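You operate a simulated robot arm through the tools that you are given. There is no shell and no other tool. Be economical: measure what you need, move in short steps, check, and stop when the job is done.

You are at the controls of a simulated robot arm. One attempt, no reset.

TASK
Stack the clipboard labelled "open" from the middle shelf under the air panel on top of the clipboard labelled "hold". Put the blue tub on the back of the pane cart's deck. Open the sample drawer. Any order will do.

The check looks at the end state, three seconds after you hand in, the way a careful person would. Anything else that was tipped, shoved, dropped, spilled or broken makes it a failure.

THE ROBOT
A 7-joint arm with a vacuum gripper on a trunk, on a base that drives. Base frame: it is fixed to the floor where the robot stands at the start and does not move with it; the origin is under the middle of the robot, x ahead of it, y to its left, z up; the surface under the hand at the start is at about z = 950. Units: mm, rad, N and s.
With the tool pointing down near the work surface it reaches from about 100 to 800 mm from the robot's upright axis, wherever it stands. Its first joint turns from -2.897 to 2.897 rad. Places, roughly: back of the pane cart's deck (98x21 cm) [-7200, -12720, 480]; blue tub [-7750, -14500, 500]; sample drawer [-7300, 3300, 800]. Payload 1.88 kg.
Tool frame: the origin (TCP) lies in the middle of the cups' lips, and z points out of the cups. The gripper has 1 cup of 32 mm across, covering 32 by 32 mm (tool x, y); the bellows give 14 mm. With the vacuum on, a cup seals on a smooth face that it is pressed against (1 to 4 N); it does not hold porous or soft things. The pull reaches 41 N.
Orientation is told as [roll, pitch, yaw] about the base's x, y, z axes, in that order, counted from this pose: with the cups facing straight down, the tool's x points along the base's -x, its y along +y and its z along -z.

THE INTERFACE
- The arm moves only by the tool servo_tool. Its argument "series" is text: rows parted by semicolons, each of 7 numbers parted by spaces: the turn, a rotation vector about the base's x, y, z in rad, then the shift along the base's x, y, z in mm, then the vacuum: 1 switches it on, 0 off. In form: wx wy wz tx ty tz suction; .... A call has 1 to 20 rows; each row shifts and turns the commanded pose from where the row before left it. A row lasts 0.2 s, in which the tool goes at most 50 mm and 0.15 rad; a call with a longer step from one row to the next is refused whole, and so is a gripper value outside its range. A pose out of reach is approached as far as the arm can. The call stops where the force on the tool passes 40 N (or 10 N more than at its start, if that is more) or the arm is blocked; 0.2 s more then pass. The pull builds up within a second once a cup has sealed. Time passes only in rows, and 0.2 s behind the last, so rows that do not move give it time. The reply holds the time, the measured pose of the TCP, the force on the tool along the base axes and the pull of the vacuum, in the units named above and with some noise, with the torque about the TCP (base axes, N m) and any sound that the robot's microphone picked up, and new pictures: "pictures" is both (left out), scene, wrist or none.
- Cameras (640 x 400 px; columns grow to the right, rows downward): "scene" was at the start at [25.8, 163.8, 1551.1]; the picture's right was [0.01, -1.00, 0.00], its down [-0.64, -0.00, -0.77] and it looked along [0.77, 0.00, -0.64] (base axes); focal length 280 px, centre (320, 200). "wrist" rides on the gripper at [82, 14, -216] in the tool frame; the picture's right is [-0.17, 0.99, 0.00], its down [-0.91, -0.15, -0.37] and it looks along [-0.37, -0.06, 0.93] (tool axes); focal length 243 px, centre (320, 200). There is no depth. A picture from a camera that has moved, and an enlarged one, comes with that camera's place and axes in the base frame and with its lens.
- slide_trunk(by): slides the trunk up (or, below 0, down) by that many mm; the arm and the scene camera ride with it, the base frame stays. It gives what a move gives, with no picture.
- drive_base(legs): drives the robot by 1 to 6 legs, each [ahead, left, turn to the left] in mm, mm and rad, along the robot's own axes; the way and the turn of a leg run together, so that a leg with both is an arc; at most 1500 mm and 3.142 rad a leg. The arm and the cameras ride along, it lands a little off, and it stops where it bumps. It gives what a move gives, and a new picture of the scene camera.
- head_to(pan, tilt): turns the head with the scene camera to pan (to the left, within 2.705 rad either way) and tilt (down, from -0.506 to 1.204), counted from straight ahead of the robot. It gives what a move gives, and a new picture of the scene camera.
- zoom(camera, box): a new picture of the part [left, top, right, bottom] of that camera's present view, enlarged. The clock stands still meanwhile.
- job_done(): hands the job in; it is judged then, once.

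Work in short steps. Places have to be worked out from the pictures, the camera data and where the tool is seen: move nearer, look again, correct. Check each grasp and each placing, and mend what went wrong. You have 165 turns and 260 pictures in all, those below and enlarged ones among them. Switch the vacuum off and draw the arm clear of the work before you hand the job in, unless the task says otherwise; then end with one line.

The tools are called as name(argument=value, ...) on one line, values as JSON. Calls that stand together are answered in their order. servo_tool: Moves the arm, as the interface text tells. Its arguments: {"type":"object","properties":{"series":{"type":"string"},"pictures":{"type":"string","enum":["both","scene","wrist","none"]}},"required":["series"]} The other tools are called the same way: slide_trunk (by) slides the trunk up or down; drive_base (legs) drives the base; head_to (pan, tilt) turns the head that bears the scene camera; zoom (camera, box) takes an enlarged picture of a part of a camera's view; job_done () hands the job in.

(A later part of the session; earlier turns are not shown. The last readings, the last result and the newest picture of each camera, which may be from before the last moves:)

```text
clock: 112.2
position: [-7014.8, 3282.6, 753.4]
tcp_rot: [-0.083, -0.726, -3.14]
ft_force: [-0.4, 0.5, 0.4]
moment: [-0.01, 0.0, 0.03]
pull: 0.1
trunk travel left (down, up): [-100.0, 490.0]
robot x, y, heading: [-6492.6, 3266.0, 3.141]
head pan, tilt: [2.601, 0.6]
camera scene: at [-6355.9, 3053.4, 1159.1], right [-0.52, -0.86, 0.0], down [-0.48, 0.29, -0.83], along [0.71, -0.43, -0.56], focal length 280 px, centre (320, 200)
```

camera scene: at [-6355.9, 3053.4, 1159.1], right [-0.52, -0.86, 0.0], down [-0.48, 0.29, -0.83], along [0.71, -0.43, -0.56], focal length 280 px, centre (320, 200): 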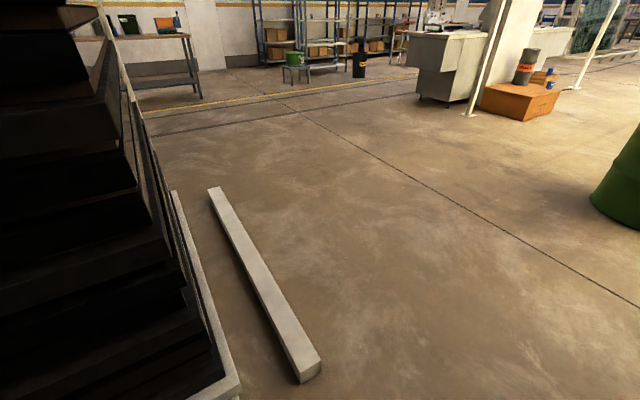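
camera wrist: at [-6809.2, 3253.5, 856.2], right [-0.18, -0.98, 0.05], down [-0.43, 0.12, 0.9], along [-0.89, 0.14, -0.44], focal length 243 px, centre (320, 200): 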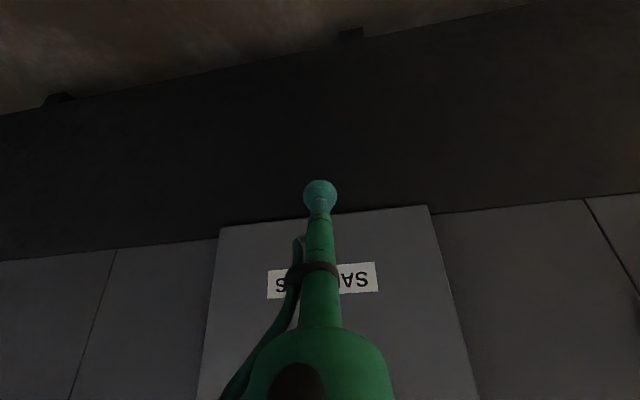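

The rack front is at x≈-5800 and my rear is at about -6185, so backing off 170 mm is safe. Then I'll extend the arm again to keep the distance and retry the pitch.

drive_base(legs=[[-170, 0, 0]])

servo_tool(series="0 0 0 -40 5 0 0;0 0 0 -40 5 0 0;0 0 0 -40 10 10 0;0 0 0 -40 10 30 0;0 0 0 -30 10 40 0;0 0 0 0 5 40 0;0 0.1 0 0 0 0 0;0 0.1 0 0 0 0 0;0 0.1 0 0 0 0 0;0 0.1 0 0 0 0 0;0 0.1 0 0 0 0 0;0 0 0 0 0 0 0")

```text
clock: 113.7
position: [-6842.5, 3286.7, 756.8]
tcp_rot: [-0.083, -0.725, 3.135]
ft_force: [-1.0, 0.5, -0.1]
moment: [-0.01, 0.0, 0.0]
pull: 0.1
trunk travel left (down, up): [-100.0, 490.0]
robot x, y, heading: [-6319.5, 3261.7, 3.131]
head pan, tilt: [2.601, 0.6]
camera scene: at [-6186.2, 3051.9, 1159.1], right [-0.52, -0.85, 0.0], down [-0.48, 0.29, -0.83], along [0.7, -0.43, -0.56], focal length 280 px, centre (320, 200)
```

scene: 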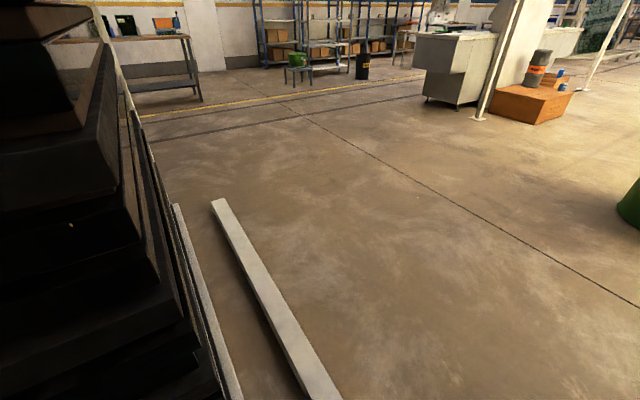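

```text
refused: row 4 steps farther than a row can; nothing moved
```

servo_tool(series="0 0 0 -40 5 0 0;0 0 0 -40 5 0 0;0 0 0 -40 10 10 0;0 0 0 -30 10 30 0;0 0 0 -30 10 30 0;0 0 0 0 5 40 0;0 0.1 0 0 0 0 0;0 0.1 0 0 0 0 0;0 0.1 0 0 0 0 0;0 0.1 0 0 0 0 0;0 0.1 0 0 0 0 0;0 0 0 0 0 0 0", pictures="wrist")

head_to(pan=-0.4, tilt=0.4)

```text
clock: 116.3
position: [-7022.4, 3330.9, 863.9]
tcp_rot: [-0.077, -1.225, 3.132]
ft_force: [0.1, 0.1, 0.4]
moment: [-0.02, 0.03, -0.01]
pull: 0.0
trunk travel left (down, up): [-100.0, 490.0]
robot x, y, heading: [-6322.6, 3261.4, 3.136]
head pan, tilt: [2.601, 0.6]
camera wrist: at [-6793.0, 3299.4, 857.6], right [-0.14, -0.98, 0.13], down [0.06, 0.12, 0.99], along [-0.99, 0.14, 0.04], focal length 243 px, centre (320, 200)
```

wrist: 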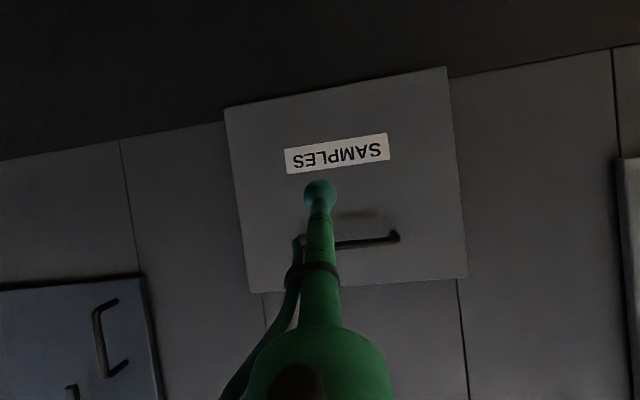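

```text
clock: 118.9
position: [-7021.8, 3331.2, 863.8]
tcp_rot: [-0.079, -1.228, 3.132]
ft_force: [-0.5, 0.7, -0.5]
moment: [0.03, -0.04, 0.0]
pull: 0.1
trunk travel left (down, up): [-100.0, 490.0]
robot x, y, heading: [-6321.4, 3265.3, 3.135]
head pan, tilt: [-0.4, 0.4]
camera scene: at [-6346.8, 3134.6, 1177.3], right [0.4, 0.92, 0.0], down [0.36, -0.15, -0.92], along [-0.85, 0.36, -0.39], focal length 280 px, centre (320, 200)
```

scene: 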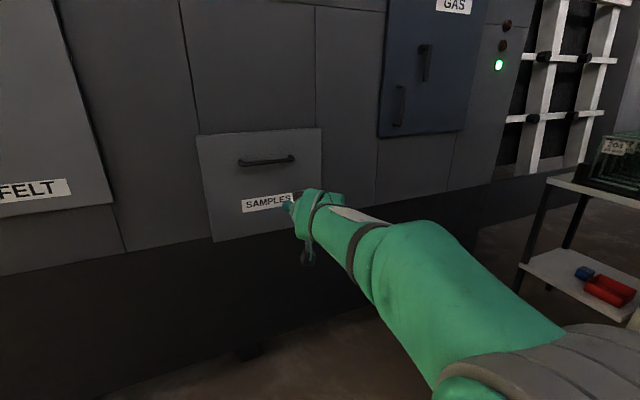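

The tool axis is about (-0.937, 0.086, -0.338). I'll rotate by (0, 0.345, 0.088) to make it square to the drawer front, and advance to x≈-7170.

servo_tool(series="0 0.115 0.029 0 0 0 0;0 0.115 0.029 0 0 0 0;0 0.115 0.029 0 0 0 0;0 0 0 -40 -1 2 0;0 0 0 -40 -1 2 0;0 0 0 -40 -1 1 0;0 0 0 -30 -1 0 0;0 0 0 0 0 0 0")

```text
clock: 119.6
position: [-7091.8, 3313.8, 876.5]
tcp_rot: [-0.394, -1.355, -2.727]
ft_force: [0.0, -0.5, -1.2]
moment: [0.05, 0.08, -0.04]
pull: 0.0
out of reach, approached as far as the arm can: row 3
trunk travel left (down, up): [-100.0, 490.0]
robot x, y, heading: [-6321.3, 3262.1, 3.138]
head pan, tilt: [-0.4, 0.4]
stopped in row 3: the arm was blocked; the commanded pose is now the measured one
camera scene: at [-6360.0, 3134.9, 1168.7], right [0.4, 0.92, 0.0], down [0.37, -0.15, -0.92], along [-0.84, 0.36, -0.4], focal length 280 px, centre (320, 200)
camera wrist: at [-6863.4, 3310.4, 836.8], right [0.0, -1.0, 0.08], down [0.18, 0.08, 0.98], along [-0.98, 0.02, 0.18], focal length 243 px, centre (320, 200)
```

scene: 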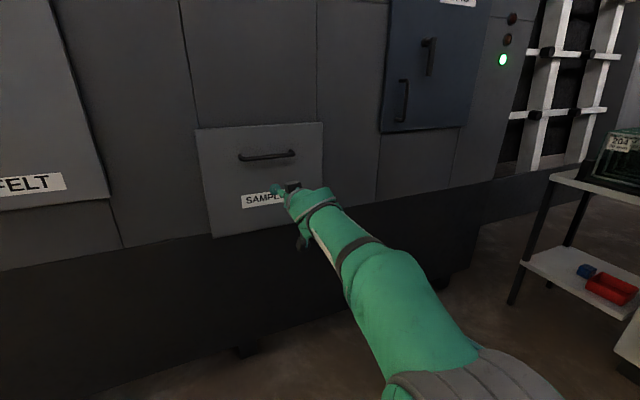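
wrist: 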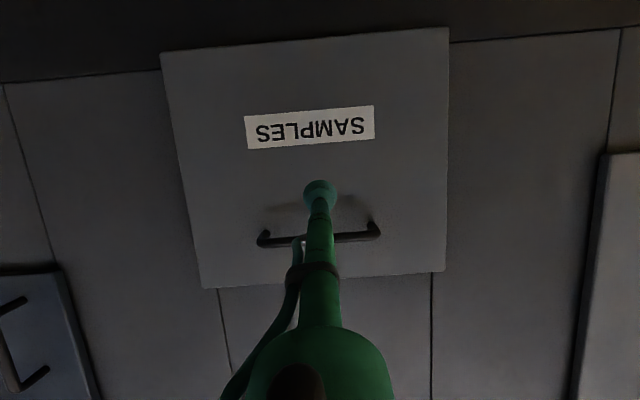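

The block looks like the wrist joint limit; the tool axis is now (-0.98, -0.01, -0.195). Lowering the trunk the rest of the way and reaching further out should flatten the forearm.

slide_trunk(by=-100)

servo_tool(series="0 0 0 0 0 0 0;0 0 0 -20 4 30 0;0 0 0 -20 4 35 0;0 0 0 -20 4 30 0;0 0.04 0 0 0 0 0;0 0.04 0 0 0 0 0;0 0.04 0 0 0 0 0;0 0.04 0 0 0 0 0;0 0 0 0 0 0 0")

```text
clock: 120.9
position: [-7093.8, 3317.4, 765.6]
tcp_rot: [-0.337, -1.334, -2.791]
ft_force: [0.1, -0.4, 1.5]
moment: [-0.05, 0.0, 0.03]
pull: 0.0
trunk travel left (down, up): [0.0, 590.0]
robot x, y, heading: [-6318.7, 3263.5, 3.135]
head pan, tilt: [-0.4, 0.4]
```

```text
clock: 122.9
position: [-7138.8, 3327.8, 890.1]
tcp_rot: [-1.314, -1.482, -1.819]
ft_force: [0.0, 0.2, 0.3]
moment: [0.01, -0.02, 0.0]
pull: 0.0
trunk travel left (down, up): [0.0, 590.0]
robot x, y, heading: [-6322.5, 3264.5, 3.135]
head pan, tilt: [-0.4, 0.4]
camera scene: at [-6346.9, 3134.6, 1077.3], right [0.4, 0.92, 0.0], down [0.36, -0.15, -0.92], along [-0.85, 0.36, -0.39], focal length 280 px, centre (320, 200)
camera wrist: at [-6920.8, 3324.2, 810.9], right [0.0, -1.0, 0.08], down [0.35, 0.08, 0.93], along [-0.94, 0.02, 0.35], focal length 243 px, centre (320, 200)
```

scene: 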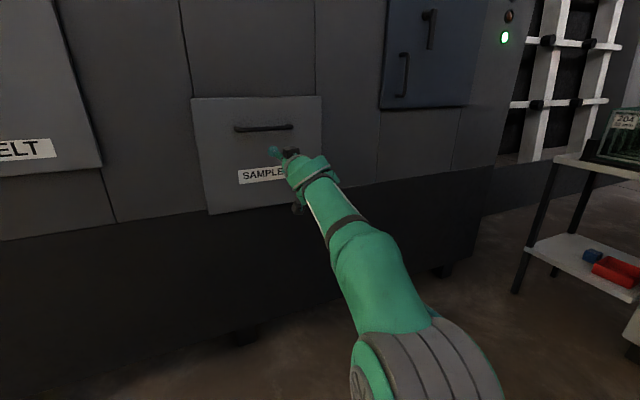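
wrist: 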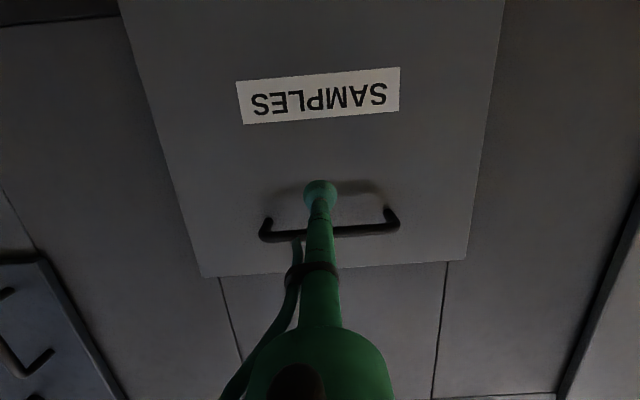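

The tool axis is now square at (-1.0, -0.01, -0.02). The clear band on the front is z 826–945, so I'll lower to about 876 and advance with the vacuum on.

servo_tool(series="0 0 0 -20 0 -14 0;0 0 0 -30 0 0 0;0 0 0 -15 0 0 1;0 0 0 -8 0 0 1;0 0 0 -5 0 0 1;0 0 0 -4 0 0 1;0 0 0 -4 0 0 1;0 0 0 0 0 0 1", pictures="wrist")

```text
clock: 124.7
position: [-7223.9, 3328.0, 876.1]
tcp_rot: [-1.31, -1.483, -1.823]
ft_force: [22.3, 0.0, -9.1]
moment: [0.03, 0.34, -0.11]
pull: 40.6
trunk travel left (down, up): [0.0, 590.0]
robot x, y, heading: [-6322.3, 3264.0, 3.137]
head pan, tilt: [-0.4, 0.4]
camera wrist: at [-7006.8, 3323.9, 796.4], right [0.0, -1.0, 0.08], down [0.35, 0.08, 0.93], along [-0.94, 0.02, 0.35], focal length 243 px, centre (320, 200)
```

wrist: 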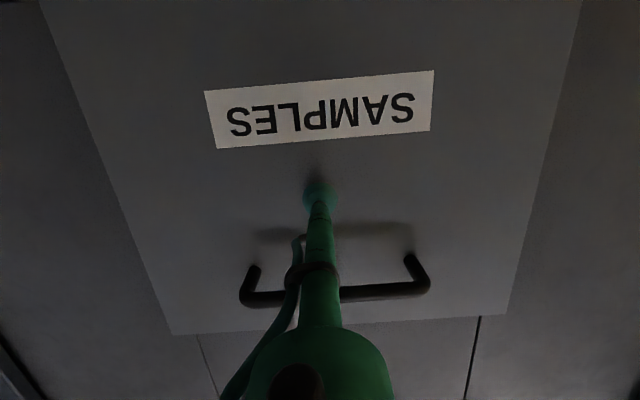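

Sealed with a pull of 40.6, though pressed a bit hard. I'll pull gently straight back with the arm for 60 mm and check.

servo_tool(series="0 0 0 6 0 0 1;0 0 0 6 0 0 1;0 0 0 10 0 0 1;0 0 0 10 0 0 1;0 0 0 10 0 0 1;0 0 0 10 0 0 1;0 0 0 10 0 0 1;0 0 0 0 0 0 1")

```text
clock: 126.5
position: [-7162.4, 3328.2, 876.1]
tcp_rot: [-1.29, -1.482, -1.844]
ft_force: [1.9, -3.4, -9.1]
moment: [-0.06, 0.32, -0.11]
pull: 40.6
trunk travel left (down, up): [0.0, 590.0]
robot x, y, heading: [-6319.6, 3260.5, 3.134]
head pan, tilt: [-0.4, 0.4]
camera scene: at [-6347.1, 3134.4, 1077.3], right [0.4, 0.92, 0.0], down [0.36, -0.15, -0.92], along [-0.85, 0.36, -0.39], focal length 280 px, centre (320, 200)
camera wrist: at [-6945.1, 3324.1, 796.8], right [0.01, -1.0, 0.08], down [0.35, 0.08, 0.93], along [-0.94, 0.02, 0.35], focal length 243 px, centre (320, 200)
```

scene: 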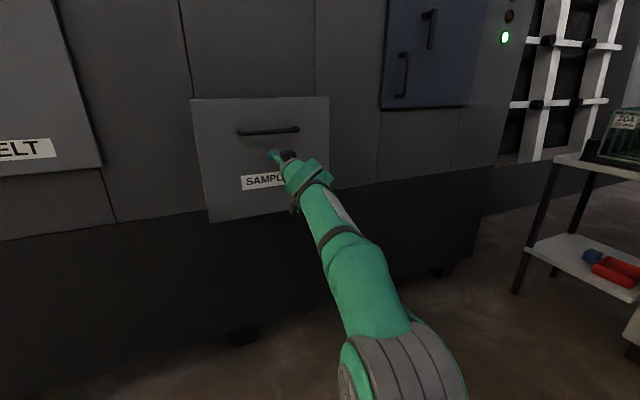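
wrist: 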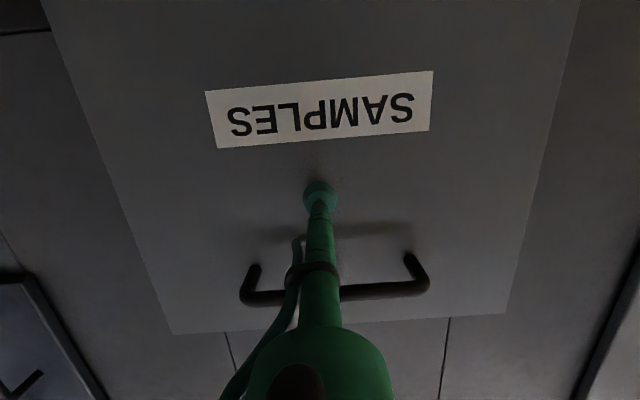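

The drawer is coming along. I'll pull another 100 mm.

servo_tool(series="0 0 0 10 0 0 1;0 0 0 10 0 0 1;0 0 0 10 0 0 1;0 0 0 10 0 0 1;0 0 0 10 0 0 1;0 0 0 10 0 0 1;0 0 0 10 0 0 1;0 0 0 10 0 0 1;0 0 0 10 0 0 1;0 0 0 10 0 0 1;0 0 0 0 0 0 1", pictures="scene")

```text
clock: 128.2
position: [-7141.3, 3324.5, 749.5]
tcp_rot: [-0.288, -1.373, -2.825]
ft_force: [0.5, 5.1, 15.0]
moment: [0.04, 0.21, -0.17]
pull: 40.4
trunk travel left (down, up): [0.0, 590.0]
robot x, y, heading: [-6321.2, 3260.7, 3.138]
head pan, tilt: [-0.4, 0.4]
stopped in row 8: the arm was blocked; the commanded pose is now the measured one
camera scene: at [-6355.9, 3135.2, 1076.6], right [0.4, 0.92, 0.0], down [0.37, -0.15, -0.92], along [-0.84, 0.36, -0.4], focal length 280 px, centre (320, 200)
```

scene: 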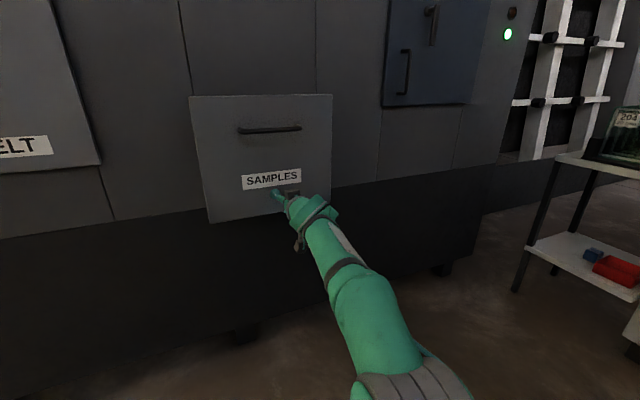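

The arm hit its limit and the cup slid down the face to z≈750, but it is still sealed and the drawer is about 80 mm open. I'll pull with the base instead.

drive_base(legs=[[-70, 0, 0]])

```text
clock: 129.2
position: [-7070.7, 3324.6, 745.9]
tcp_rot: [-0.271, -1.367, -2.842]
ft_force: [-0.9, -4.0, 15.0]
moment: [0.02, 0.18, 0.01]
pull: 40.7
trunk travel left (down, up): [0.0, 590.0]
robot x, y, heading: [-6247.6, 3263.4, 3.137]
head pan, tilt: [-0.4, 0.4]
camera scene: at [-6287.8, 3134.6, 1076.6], right [0.4, 0.92, 0.0], down [0.37, -0.15, -0.92], along [-0.84, 0.37, -0.4], focal length 280 px, centre (320, 200)
```

scene: 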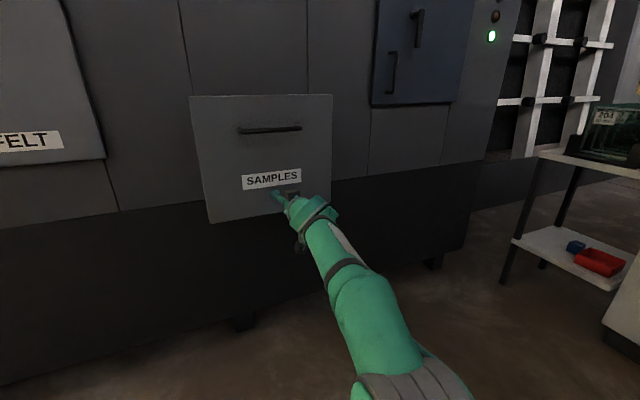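

Drawer is about 155 mm open. I'll check the clearance behind before pulling more.

head_to(pan=2.7, tilt=0.9)

head_to(pan=-2.7, tilt=0.8)

```text
clock: 131.9
position: [-7071.8, 3324.5, 746.1]
tcp_rot: [-0.27, -1.366, -2.842]
ft_force: [-1.6, 6.1, 8.5]
moment: [0.05, 0.1, 0.02]
pull: 41.0
trunk travel left (down, up): [0.0, 590.0]
robot x, y, heading: [-6251.4, 3259.2, 3.133]
head pan, tilt: [2.7, 0.901]
camera scene: at [-6134.0, 3064.8, 1035.5], right [-0.44, -0.9, 0.0], down [-0.7, 0.34, -0.63], along [0.57, -0.27, -0.78], focal length 280 px, centre (320, 200)
```

scene: 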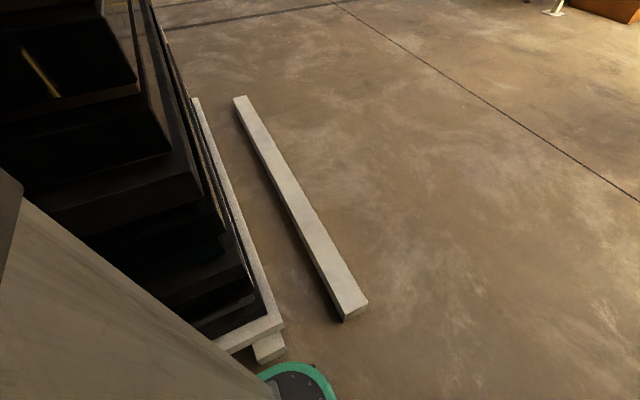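

```text
clock: 136.1
position: [-7070.9, 3324.6, 744.7]
tcp_rot: [-0.269, -1.366, -2.844]
ft_force: [-1.6, 3.2, 11.3]
moment: [-0.02, 0.08, 0.03]
pull: 40.3
trunk travel left (down, up): [0.0, 590.0]
robot x, y, heading: [-6256.2, 3259.7, 3.132]
head pan, tilt: [-2.7, 0.799]
camera scene: at [-6128.5, 3131.4, 1043.6], right [0.42, -0.91, 0.0], down [-0.64, -0.3, -0.7], along [0.64, 0.29, -0.71], focal length 280 px, centre (320, 200)
```

scene: 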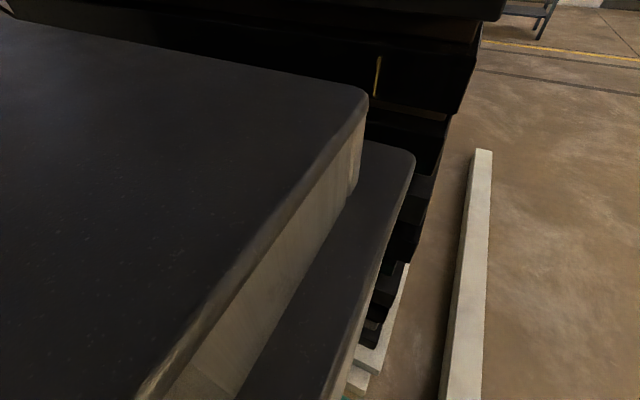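

Only about 60 mm is left behind the base, so I'll pull further with the arm. I'll let the tool pitch down as it retracts to respect the joint limit.

servo_tool(series="0 -0.03 0 8 0 0 1;0 -0.03 0 8 0 0 1;0 -0.03 0 8 0 0 1;0 -0.03 0 8 0 0 1;0 -0.03 0 8 0 0 1;0 -0.03 0 8 0 0 1;0 0 0 0 0 0 1")

head_to(pan=-0.3, tilt=0.5)

```text
clock: 137.7
position: [-7021.6, 3324.4, 739.8]
tcp_rot: [-0.117, -1.185, -2.987]
ft_force: [1.8, -3.7, -9.6]
moment: [0.08, 0.74, 0.04]
pull: 41.1
trunk travel left (down, up): [0.0, 590.0]
robot x, y, heading: [-6253.2, 3263.6, 3.136]
head pan, tilt: [-2.7, 0.799]
camera scene: at [-6126.3, 3131.2, 1042.1], right [0.42, -0.91, 0.0], down [-0.65, -0.3, -0.7], along [0.64, 0.29, -0.71], focal length 280 px, centre (320, 200)
camera wrist: at [-6789.5, 3322.0, 743.5], right [-0.02, -0.99, 0.11], down [0.0, 0.11, 0.99], along [-1.0, 0.02, 0.0], focal length 243 px, centre (320, 200)
```

scene: 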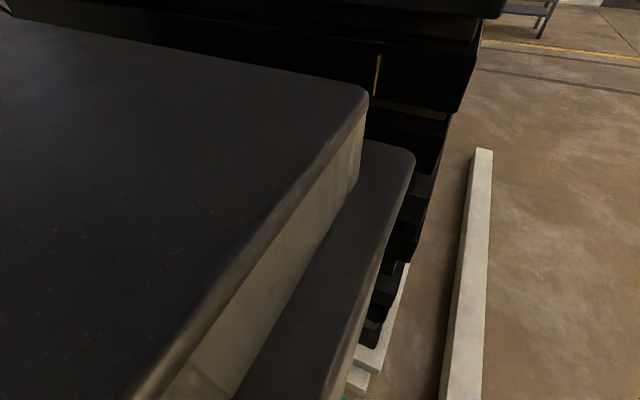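
wrist: 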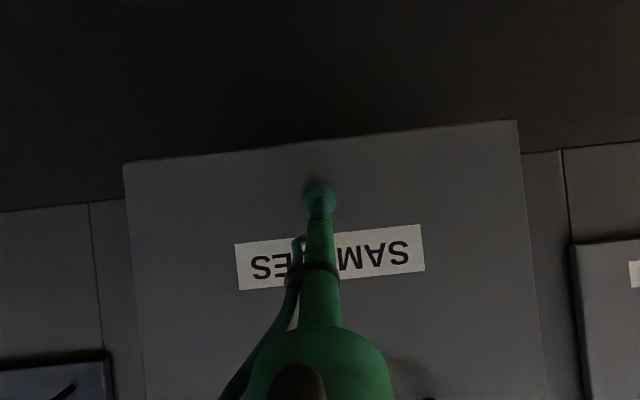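

```text
clock: 139.9
position: [-7022.3, 3324.6, 746.2]
tcp_rot: [-0.128, -1.192, -2.98]
ft_force: [0.9, 2.6, -15.9]
moment: [0.01, 0.7, -0.03]
pull: 40.8
trunk travel left (down, up): [0.0, 590.0]
robot x, y, heading: [-6252.4, 3256.5, 3.127]
head pan, tilt: [-0.3, 0.499]
camera scene: at [-6287.1, 3125.3, 1067.7], right [0.3, 0.95, 0.0], down [0.46, -0.15, -0.87], along [-0.83, 0.27, -0.49], focal length 280 px, centre (320, 200)
```

scene: 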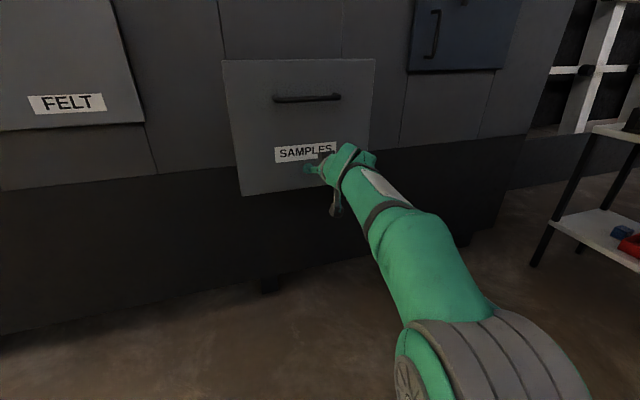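

It holds; the drawer is about 205 mm out. I'll do another round of the same.

servo_tool(series="0 -0.03 0 8 0 0 1;0 -0.03 0 8 0 0 1;0 -0.03 0 8 0 0 1;0 -0.03 0 8 0 0 1;0 -0.03 0 8 0 0 1;0 -0.03 0 8 0 0 1;0 -0.03 0 8 0 0 1;0 0 0 0 0 0 1")

```text
clock: 141.7
position: [-6961.5, 3324.7, 754.7]
tcp_rot: [-0.066, -0.993, -3.031]
ft_force: [0.1, -0.8, -0.3]
moment: [0.03, 0.0, -0.01]
pull: 0.0
trunk travel left (down, up): [0.0, 590.0]
robot x, y, heading: [-6253.3, 3261.7, 3.133]
head pan, tilt: [-0.3, 0.499]
camera scene: at [-6280.0, 3124.9, 1068.2], right [0.3, 0.95, 0.0], down [0.46, -0.15, -0.88], along [-0.84, 0.27, -0.48], focal length 280 px, centre (320, 200)
camera wrist: at [-6734.8, 3322.8, 802.3], right [-0.04, -0.99, 0.1], down [-0.19, 0.11, 0.98], along [-0.98, 0.02, -0.19], focal length 243 px, centre (320, 200)
```

scene: 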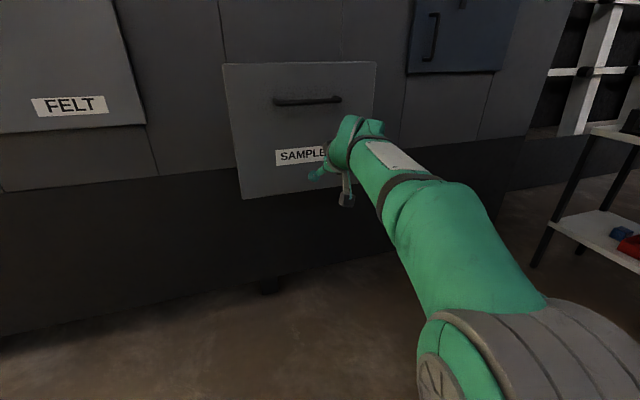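
wrist: 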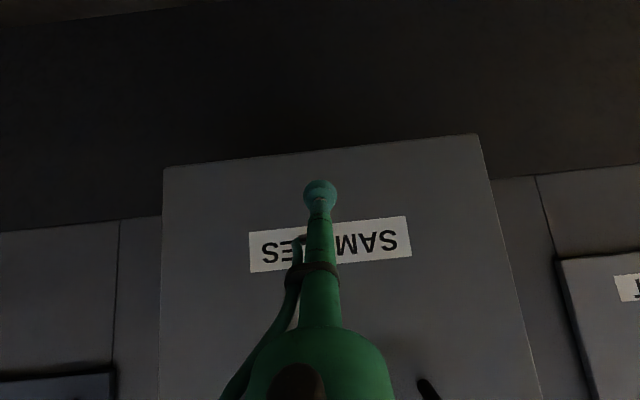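

The seal broke with the drawer about 215 mm open. I'll turn off the vacuum, retract, raise the trunk and look into the drawer.

servo_tool(series="0 -0.1 0 40 0 0 0;0 -0.1 0 40 0 0 0;0 -0.1 0 30 0 0 0;0 -0.1 0 30 0 0 0", pictures="none")

slide_trunk(by=500)

head_to(pan=-0.1, tilt=0.7)

```text
clock: 142.7
position: [-6821.6, 3325.7, 751.7]
tcp_rot: [-0.015, -0.591, -3.068]
ft_force: [0.0, -0.7, -0.6]
moment: [0.01, -0.02, 0.02]
pull: 0.0
trunk travel left (down, up): [0.0, 590.0]
robot x, y, heading: [-6252.6, 3259.5, 3.133]
head pan, tilt: [-0.3, 0.499]
```

```text
refused: 500 is not a number from -400 to 400
```

```text
clock: 143.4
position: [-6821.5, 3327.3, 753.5]
tcp_rot: [-0.019, -0.596, -3.07]
ft_force: [0.8, 0.8, -0.2]
moment: [0.01, 0.02, 0.02]
pull: 0.0
trunk travel left (down, up): [0.0, 590.0]
robot x, y, heading: [-6252.5, 3260.1, 3.133]
head pan, tilt: [-0.099, 0.7]
camera scene: at [-6277.8, 3106.4, 1050.5], right [0.11, 0.99, 0.0], down [0.64, -0.07, -0.77], along [-0.76, 0.08, -0.64], focal length 280 px, centre (320, 200)
```

scene: 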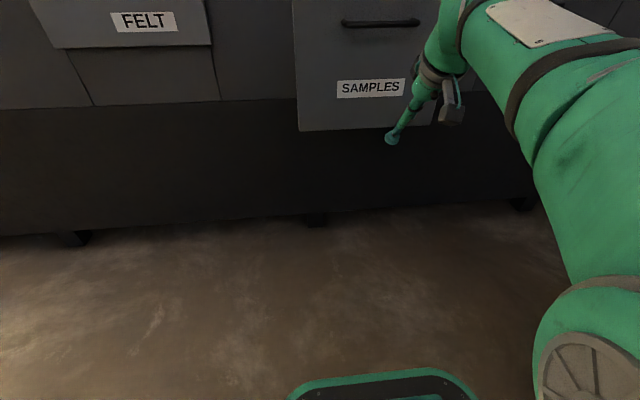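

slide_trunk(by=400)

slide_trunk(by=190)

head_to(pan=-0.1, tilt=0.55)

```text
clock: 147.3
position: [-6820.9, 3326.0, 1154.5]
tcp_rot: [-0.018, -0.596, -3.068]
ft_force: [-0.1, -0.1, -0.4]
moment: [-0.03, 0.01, 0.0]
pull: 0.0
trunk travel left (down, up): [-400.0, 190.0]
robot x, y, heading: [-6258.0, 3264.0, 3.128]
head pan, tilt: [-0.099, 0.7]
```

```text
clock: 149.3
position: [-6820.8, 3325.9, 1344.1]
tcp_rot: [-0.018, -0.595, -3.069]
ft_force: [-0.4, 0.5, -0.6]
moment: [0.01, 0.01, 0.0]
pull: 0.1
trunk travel left (down, up): [-590.0, 0.0]
robot x, y, heading: [-6255.5, 3262.8, 3.134]
head pan, tilt: [-0.099, 0.7]
```

```text
clock: 150.1
position: [-6820.8, 3326.4, 1344.1]
tcp_rot: [-0.018, -0.594, -3.067]
ft_force: [-0.6, -0.4, 0.2]
moment: [-0.03, -0.03, 0.03]
pull: 0.0
trunk travel left (down, up): [-590.0, 0.0]
robot x, y, heading: [-6251.7, 3261.0, 3.135]
head pan, tilt: [-0.099, 0.55]
camera scene: at [-6282.6, 3106.9, 1653.6], right [0.11, 0.99, 0.0], down [0.52, -0.06, -0.85], along [-0.85, 0.09, -0.52], focal length 280 px, centre (320, 200)
```

scene: 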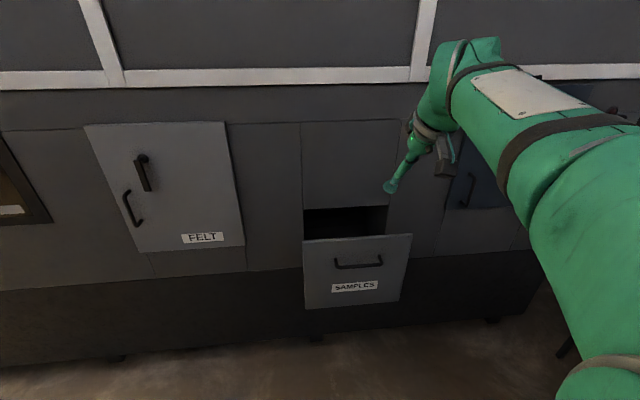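

The drawer is clearly open by about 200 mm. To open it further I'll hook the tool behind the front panel from above: drive forward 150 and put the tool vertical over the opening.

drive_base(legs=[[150, 0, 0]])

servo_tool(series="0 -0.12 0 -10 0 0 0;0 -0.12 0 -10 0 0 0;0 -0.12 0 -10 0 0 0;0 -0.12 0 -10 0 0 0;0 -0.115 0 -10 0 0 0;0 0 -0.07 -20 0 0 0;0 0 0 -20 0 0 0;0 0 0 0 0 -40 0;0 0 0 0 0 -40 0;0 0 0 0 0 0 0")

```text
clock: 151.4
position: [-6970.0, 3327.0, 1344.3]
tcp_rot: [-0.015, -0.593, -3.068]
ft_force: [0.3, -1.1, 0.3]
moment: [-0.05, 0.0, -0.01]
pull: 0.0
trunk travel left (down, up): [-590.0, 0.0]
robot x, y, heading: [-6400.9, 3261.5, 3.13]
head pan, tilt: [-0.099, 0.55]
camera scene: at [-6432.1, 3108.1, 1653.6], right [0.11, 0.99, 0.0], down [0.52, -0.06, -0.85], along [-0.85, 0.09, -0.52], focal length 280 px, centre (320, 200)
```

scene: 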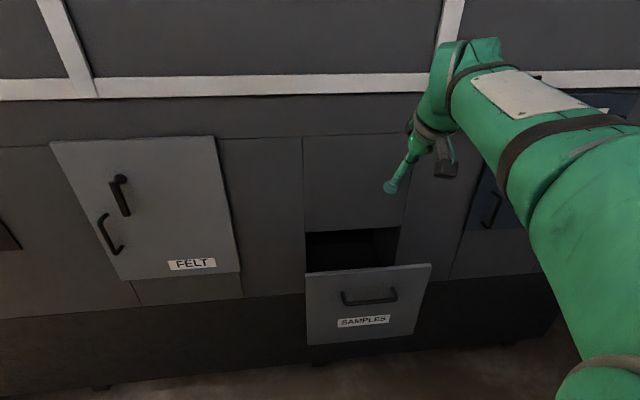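

```text
clock: 153.6
position: [-7052.2, 3329.6, 1263.2]
tcp_rot: [0.025, 0.0, 3.133]
ft_force: [0.1, -0.6, 0.0]
moment: [0.0, 0.0, 0.01]
pull: 0.1
out of reach, approached as far as the arm can: row 7
trunk travel left (down, up): [-590.0, 0.0]
robot x, y, heading: [-6401.4, 3265.9, 3.137]
head pan, tilt: [-0.099, 0.55]
camera scene: at [-6432.1, 3108.2, 1653.6], right [0.11, 0.99, 0.0], down [0.52, -0.06, -0.85], along [-0.85, 0.09, -0.52], focal length 280 px, centre (320, 200)
camera wrist: at [-6969.5, 3320.6, 1477.5], right [-0.17, -0.98, 0.02], down [-0.91, 0.17, 0.37], along [-0.37, 0.04, -0.93], focal length 243 px, centre (320, 200)
```

scene: 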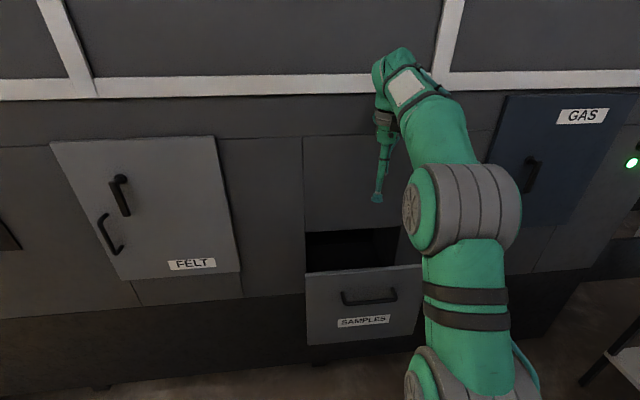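
wrist: 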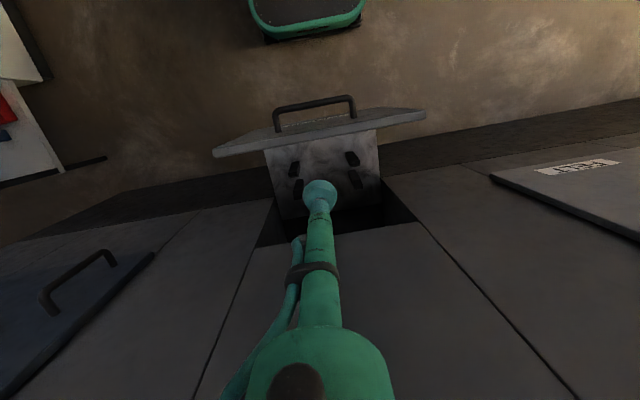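

The drawer front is at x≈-7012 (about 218 mm out), with four samples on the tray and a clear middle gap. I'll lower the tool behind the front panel at x≈-7065.

servo_tool(series="0 0 0 -10 0 -40 0;0 0 0 -4 0 -40 0;0 0 0 0 0 -40 0;0 0 0 0 0 -40 0;0 0 0 0 0 -20 0;0 0 0 0 0 0 0")

```text
clock: 155.0
position: [-7065.4, 3324.5, 1082.3]
tcp_rot: [0.024, 0.0, 3.132]
ft_force: [-0.5, 0.2, -0.5]
moment: [-0.01, -0.01, -0.02]
pull: 0.1
trunk travel left (down, up): [-590.0, 0.0]
robot x, y, heading: [-6402.8, 3262.4, 3.131]
head pan, tilt: [-0.099, 0.55]
camera scene: at [-6431.5, 3108.1, 1653.6], right [0.11, 0.99, 0.0], down [0.52, -0.06, -0.85], along [-0.85, 0.09, -0.52], focal length 280 px, centre (320, 200)
camera wrist: at [-6983.2, 3316.6, 1297.8], right [-0.17, -0.98, 0.02], down [-0.91, 0.17, 0.37], along [-0.37, 0.04, -0.93], focal length 243 px, centre (320, 200)
```

scene: 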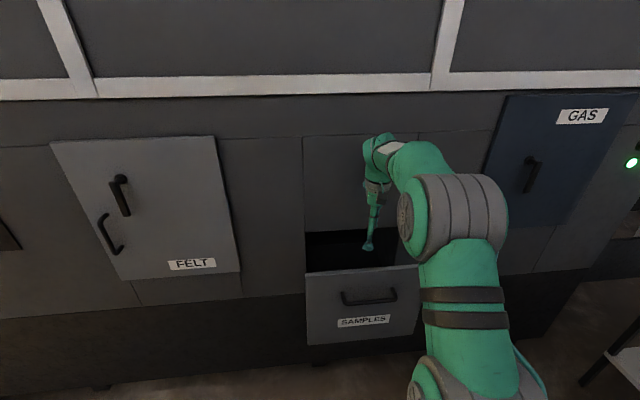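
wrist: 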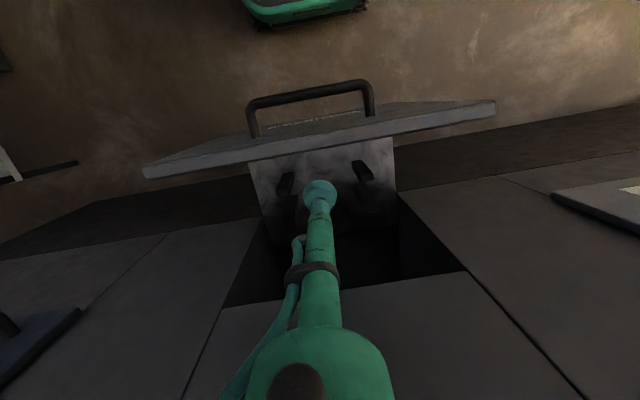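

Plate's back is at x≈-7037, so there's room. I'll lower to z≈992 and drag gently toward me.

servo_tool(series="0 0 0 0 0 -40 0;0 0 0 0 0 -30 0;0 0 0 0 0 -20 0;0 0 0 8 0 0 0;0 0 0 8 0 0 0;0 0 0 8 0 0 0;0 0 0 8 0 0 0;0 0 0 8 0 0 0;0 0 0 8 0 0 0;0 0 0 8 0 0 0;0 0 0 0 0 0 0")

```text
clock: 157.4
position: [-7007.9, 3327.5, 993.7]
tcp_rot: [0.025, 0.0, 3.134]
ft_force: [-0.5, 0.8, 0.4]
moment: [0.01, 0.0, 0.02]
pull: 0.0
trunk travel left (down, up): [-590.0, 0.0]
robot x, y, heading: [-6402.0, 3267.7, 3.137]
head pan, tilt: [-0.099, 0.55]
camera scene: at [-6431.6, 3108.1, 1653.6], right [0.11, 0.99, 0.0], down [0.52, -0.06, -0.85], along [-0.85, 0.09, -0.52], focal length 280 px, centre (320, 200)
camera wrist: at [-6926.4, 3319.9, 1208.0], right [-0.17, -0.98, 0.02], down [-0.91, 0.17, 0.37], along [-0.37, 0.04, -0.93], focal length 243 px, centre (320, 200)
```

scene: 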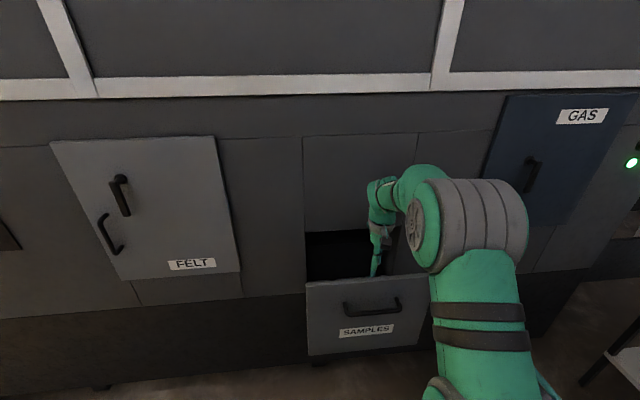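
wrist: 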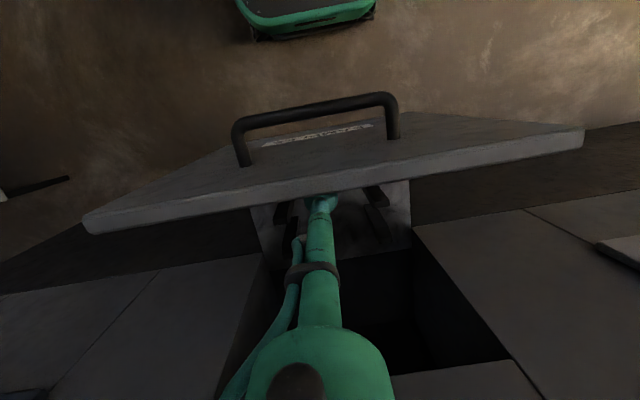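

Working: it has opened a further 40 mm. I'll drag about 90 mm more, watching for an end stop.

servo_tool(series="0 0 0 8 0 0 0;0 0 0 8 0 0 0;0 0 0 8 0 0 0;0 0 0 8 0 0 0;0 0 0 8 0 0 0;0 0 0 8 0 0 0;0 0 0 8 0 0 0;0 0 0 8 0 0 0;0 0 0 8 0 0 0;0 0 0 8 0 0 0;0 0 0 0 0 0 0")

```text
clock: 158.7
position: [-6978.6, 3327.9, 997.5]
tcp_rot: [0.021, -0.024, 3.139]
ft_force: [-11.4, 1.2, -0.2]
moment: [-0.02, 0.04, 0.01]
pull: 0.0
trunk travel left (down, up): [-590.0, 0.0]
robot x, y, heading: [-6402.3, 3263.7, 3.134]
head pan, tilt: [-0.099, 0.55]
stopped in row 6: the force on the tool passed its limit at 47 N (the readings are from after the stop); the commanded pose is now the measured one
camera scene: at [-6433.6, 3108.1, 1653.6], right [0.11, 0.99, 0.0], down [0.52, -0.06, -0.85], along [-0.85, 0.09, -0.52], focal length 280 px, centre (320, 200)
camera wrist: at [-6890.9, 3319.3, 1211.0], right [-0.17, -0.99, 0.02], down [-0.9, 0.16, 0.39], along [-0.39, 0.04, -0.92], focal length 243 px, centre (320, 200)
```

scene: 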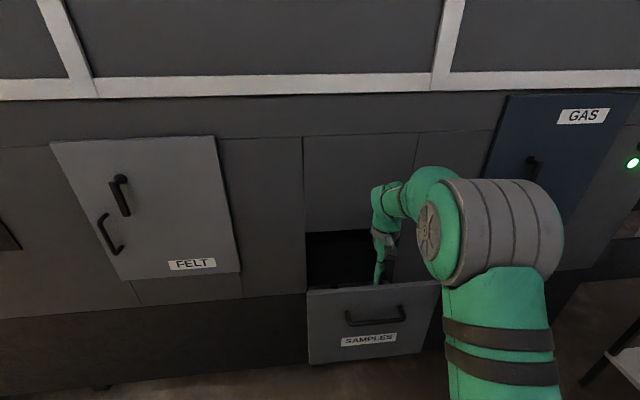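
wrist: 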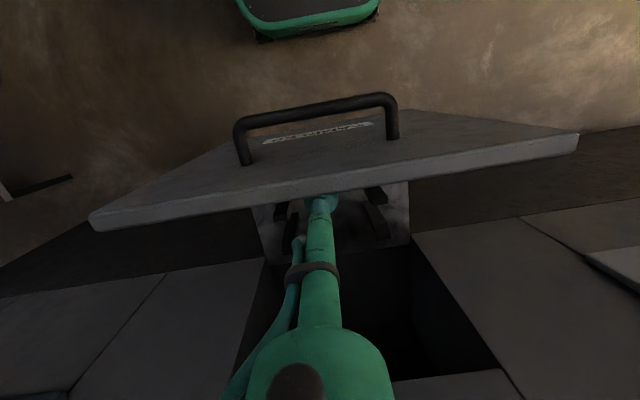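

I've hit the end stop with the drawer fully open (about 290 mm). I'll ease back, raise the tool out and retract, clear of the cabinet.

servo_tool(series="0 0 0 -10 0 0 0;0 0 0 -10 0 0 0;0 0 0 0 0 40 0;0 0 0 0 0 40 0;0 0 0 0 0 40 0;0 0 0 0 0 40 0;0 0 0 10 0 30 0;0 0 0 40 0 0 0;0 0 0 40 0 0 0;0 0 0 40 0 0 0;0 0 0 40 0 0 0;0 0 0 40 0 0 0;0 0 0 40 0 0 0;0 0 0 30 0 0 0;0 0 0 0 0 0 0")

```text
clock: 161.9
position: [-6713.8, 3325.9, 1186.0]
tcp_rot: [0.024, -0.017, 3.137]
ft_force: [0.1, 0.2, 0.9]
moment: [-0.04, 0.01, 0.01]
pull: 0.0
trunk travel left (down, up): [-590.0, 0.0]
robot x, y, heading: [-6400.9, 3261.6, 3.131]
head pan, tilt: [-0.099, 0.55]
camera scene: at [-6431.8, 3107.9, 1653.6], right [0.11, 0.99, 0.0], down [0.52, -0.06, -0.85], along [-0.85, 0.09, -0.52], focal length 280 px, centre (320, 200)
camera wrist: at [-6628.3, 3318.2, 1399.7], right [-0.17, -0.99, 0.02], down [-0.91, 0.17, 0.39], along [-0.39, 0.04, -0.92], focal length 243 px, centre (320, 200)
```

scene: 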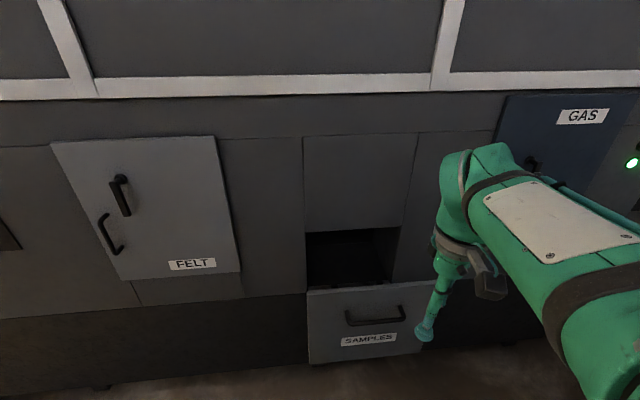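
wrist: 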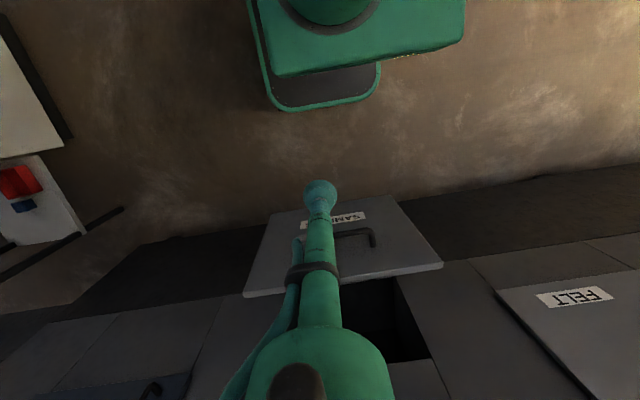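

Drawer done. Now I'll move out along -y, turn to face -y and sidestep to the aisle at x≈-2750.

drive_base(legs=[[0, 1500, 0], [0, 250, 0], [0, 0, 1.575], [0, 1500, 0], [0, 1500, 0], [0, 650, 0]])

head_to(pan=0, tilt=0.2)

```text
clock: 192.0
position: [-2782.9, 1194.6, 1186.1]
tcp_rot: [0.022, -0.018, -1.564]
ft_force: [0.0, -0.7, 0.3]
moment: [0.03, -0.01, 0.0]
pull: 0.1
trunk travel left (down, up): [-590.0, 0.0]
robot x, y, heading: [-2721.3, 1506.4, -1.569]
head pan, tilt: [-0.099, 0.55]
camera scene: at [-2567.3, 1478.5, 1653.6], right [-1.0, 0.1, 0.0], down [0.05, 0.52, -0.85], along [-0.08, -0.85, -0.52], focal length 280 px, centre (320, 200)
```

scene: 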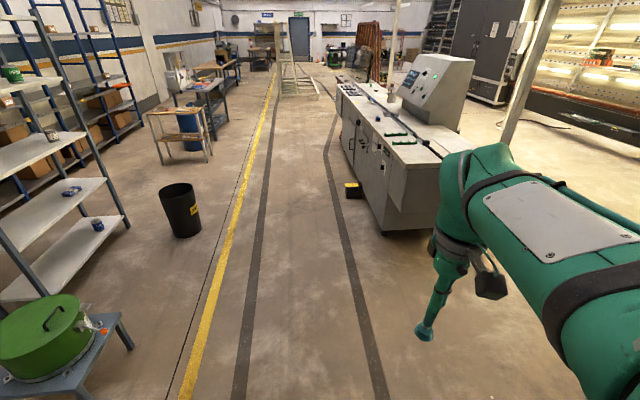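

```text
clock: 192.8
position: [-2782.9, 1195.4, 1186.1]
tcp_rot: [0.024, -0.017, -1.564]
ft_force: [-0.1, 0.0, 1.1]
moment: [0.01, 0.03, -0.02]
pull: 0.0
trunk travel left (down, up): [-590.0, 0.0]
robot x, y, heading: [-2724.1, 1507.7, -1.574]
head pan, tilt: [0.0, 0.201]
camera scene: at [-2558.5, 1474.7, 1685.8], right [-1.0, 0.0, 0.0], down [0.0, 0.2, -0.98], along [0.0, -0.98, -0.2], focal length 280 px, centre (320, 200)
```

scene: 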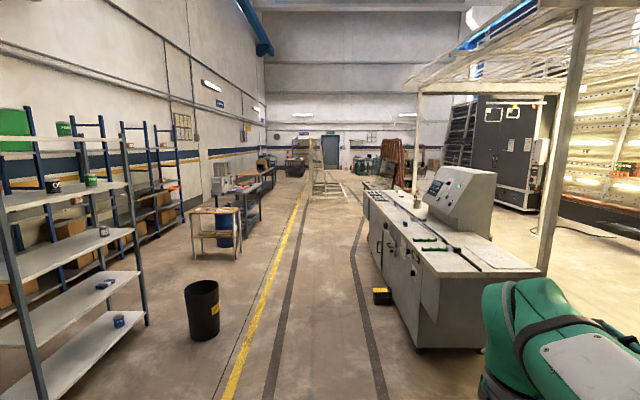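

The aisle ahead is clear for about 8 m at x≈-2600. I'll drive 6 m.

drive_base(legs=[[1500, 120, 0], [1500, 0, 0], [1500, 0, 0], [1500, 0, 0]])

```text
refused: leg 1 is longer than a leg can be; nothing moved
```

drive_base(legs=[[1450, 120, 0], [1500, 0, 0], [1500, 0, 0], [1500, 0, 0]])

head_to(pan=-0.5, tilt=0.2)

```text
clock: 221.2
position: [-2809.8, -4760.9, 1186.0]
tcp_rot: [0.023, -0.017, -1.612]
ft_force: [-0.5, 0.3, 0.3]
moment: [-0.03, 0.01, 0.03]
pull: 0.0
trunk travel left (down, up): [-590.0, 0.0]
robot x, y, heading: [-2737.6, -4450.2, -1.617]
head pan, tilt: [0.0, 0.201]
camera scene: at [-2572.3, -4492.0, 1685.9], right [-1.0, 0.04, 0.0], down [0.01, 0.2, -0.98], along [-0.04, -0.98, -0.2], focal length 280 px, centre (320, 200)
```

scene: 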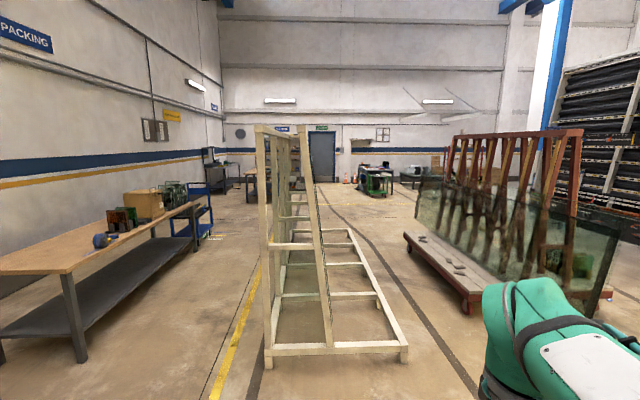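

```text
clock: 222.1
position: [-2809.9, -4761.9, 1186.7]
tcp_rot: [0.023, -0.016, -1.613]
ft_force: [-0.7, -0.5, 0.3]
moment: [-0.01, -0.01, -0.04]
pull: 0.0
trunk travel left (down, up): [-590.0, 0.0]
robot x, y, heading: [-2738.5, -4450.2, -1.615]
head pan, tilt: [-0.499, 0.201]
camera scene: at [-2616.3, -4478.7, 1685.9], right [-0.86, 0.52, 0.0], down [0.1, 0.17, -0.98], along [-0.51, -0.84, -0.2], focal length 280 px, centre (320, 200)
```

scene: 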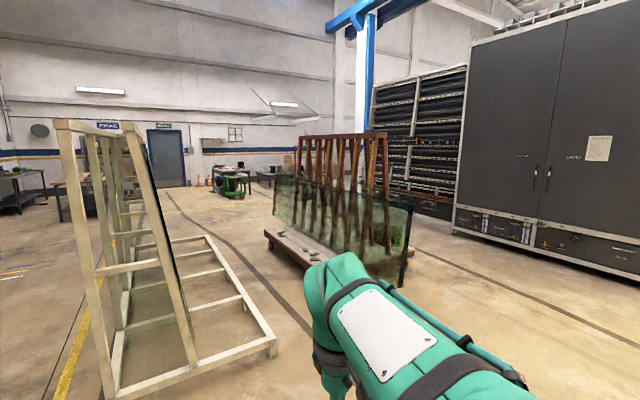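

A wooden frame and a red glass cart block the way ahead. The route right of the red cart (x≈-6200) looks open, so I'll look right and further ahead to verify.

head_to(pan=-1.4, tilt=0.3)

head_to(pan=-0.9, tilt=0.2)

```text
clock: 223.3
position: [-2810.0, -4761.5, 1186.4]
tcp_rot: [0.024, -0.018, -1.612]
ft_force: [1.2, -0.1, 0.1]
moment: [0.01, -0.01, 0.0]
pull: 0.0
trunk travel left (down, up): [-590.0, 0.0]
robot x, y, heading: [-2732.9, -4447.9, -1.613]
head pan, tilt: [-1.4, 0.3]
camera scene: at [-2660.8, -4410.8, 1676.6], right [-0.13, 0.99, 0.0], down [0.29, 0.04, -0.96], along [-0.95, -0.12, -0.3], focal length 280 px, centre (320, 200)
```

scene: 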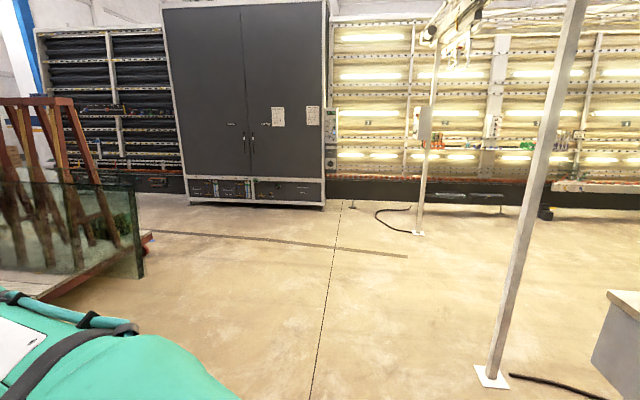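

```text
clock: 224.2
position: [-2809.0, -4761.0, 1185.5]
tcp_rot: [0.021, -0.017, -1.613]
ft_force: [0.1, 0.4, 0.6]
moment: [0.04, 0.0, 0.02]
pull: 0.1
trunk travel left (down, up): [-590.0, 0.0]
robot x, y, heading: [-2732.8, -4450.7, -1.607]
head pan, tilt: [-0.901, 0.201]
camera scene: at [-2643.8, -4453.4, 1685.9], right [-0.59, 0.81, 0.0], down [0.16, 0.12, -0.98], along [-0.79, -0.57, -0.2], focal length 280 px, centre (320, 200)
```

scene: 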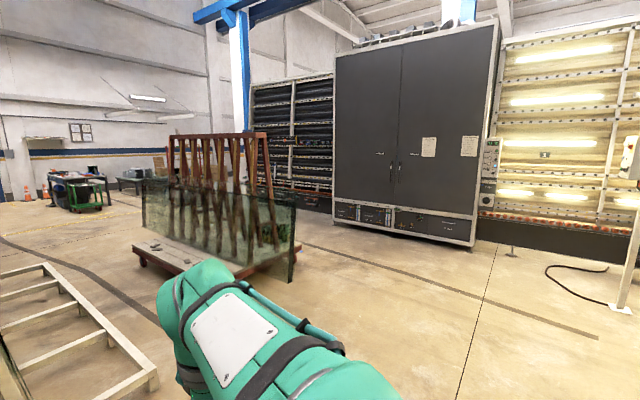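

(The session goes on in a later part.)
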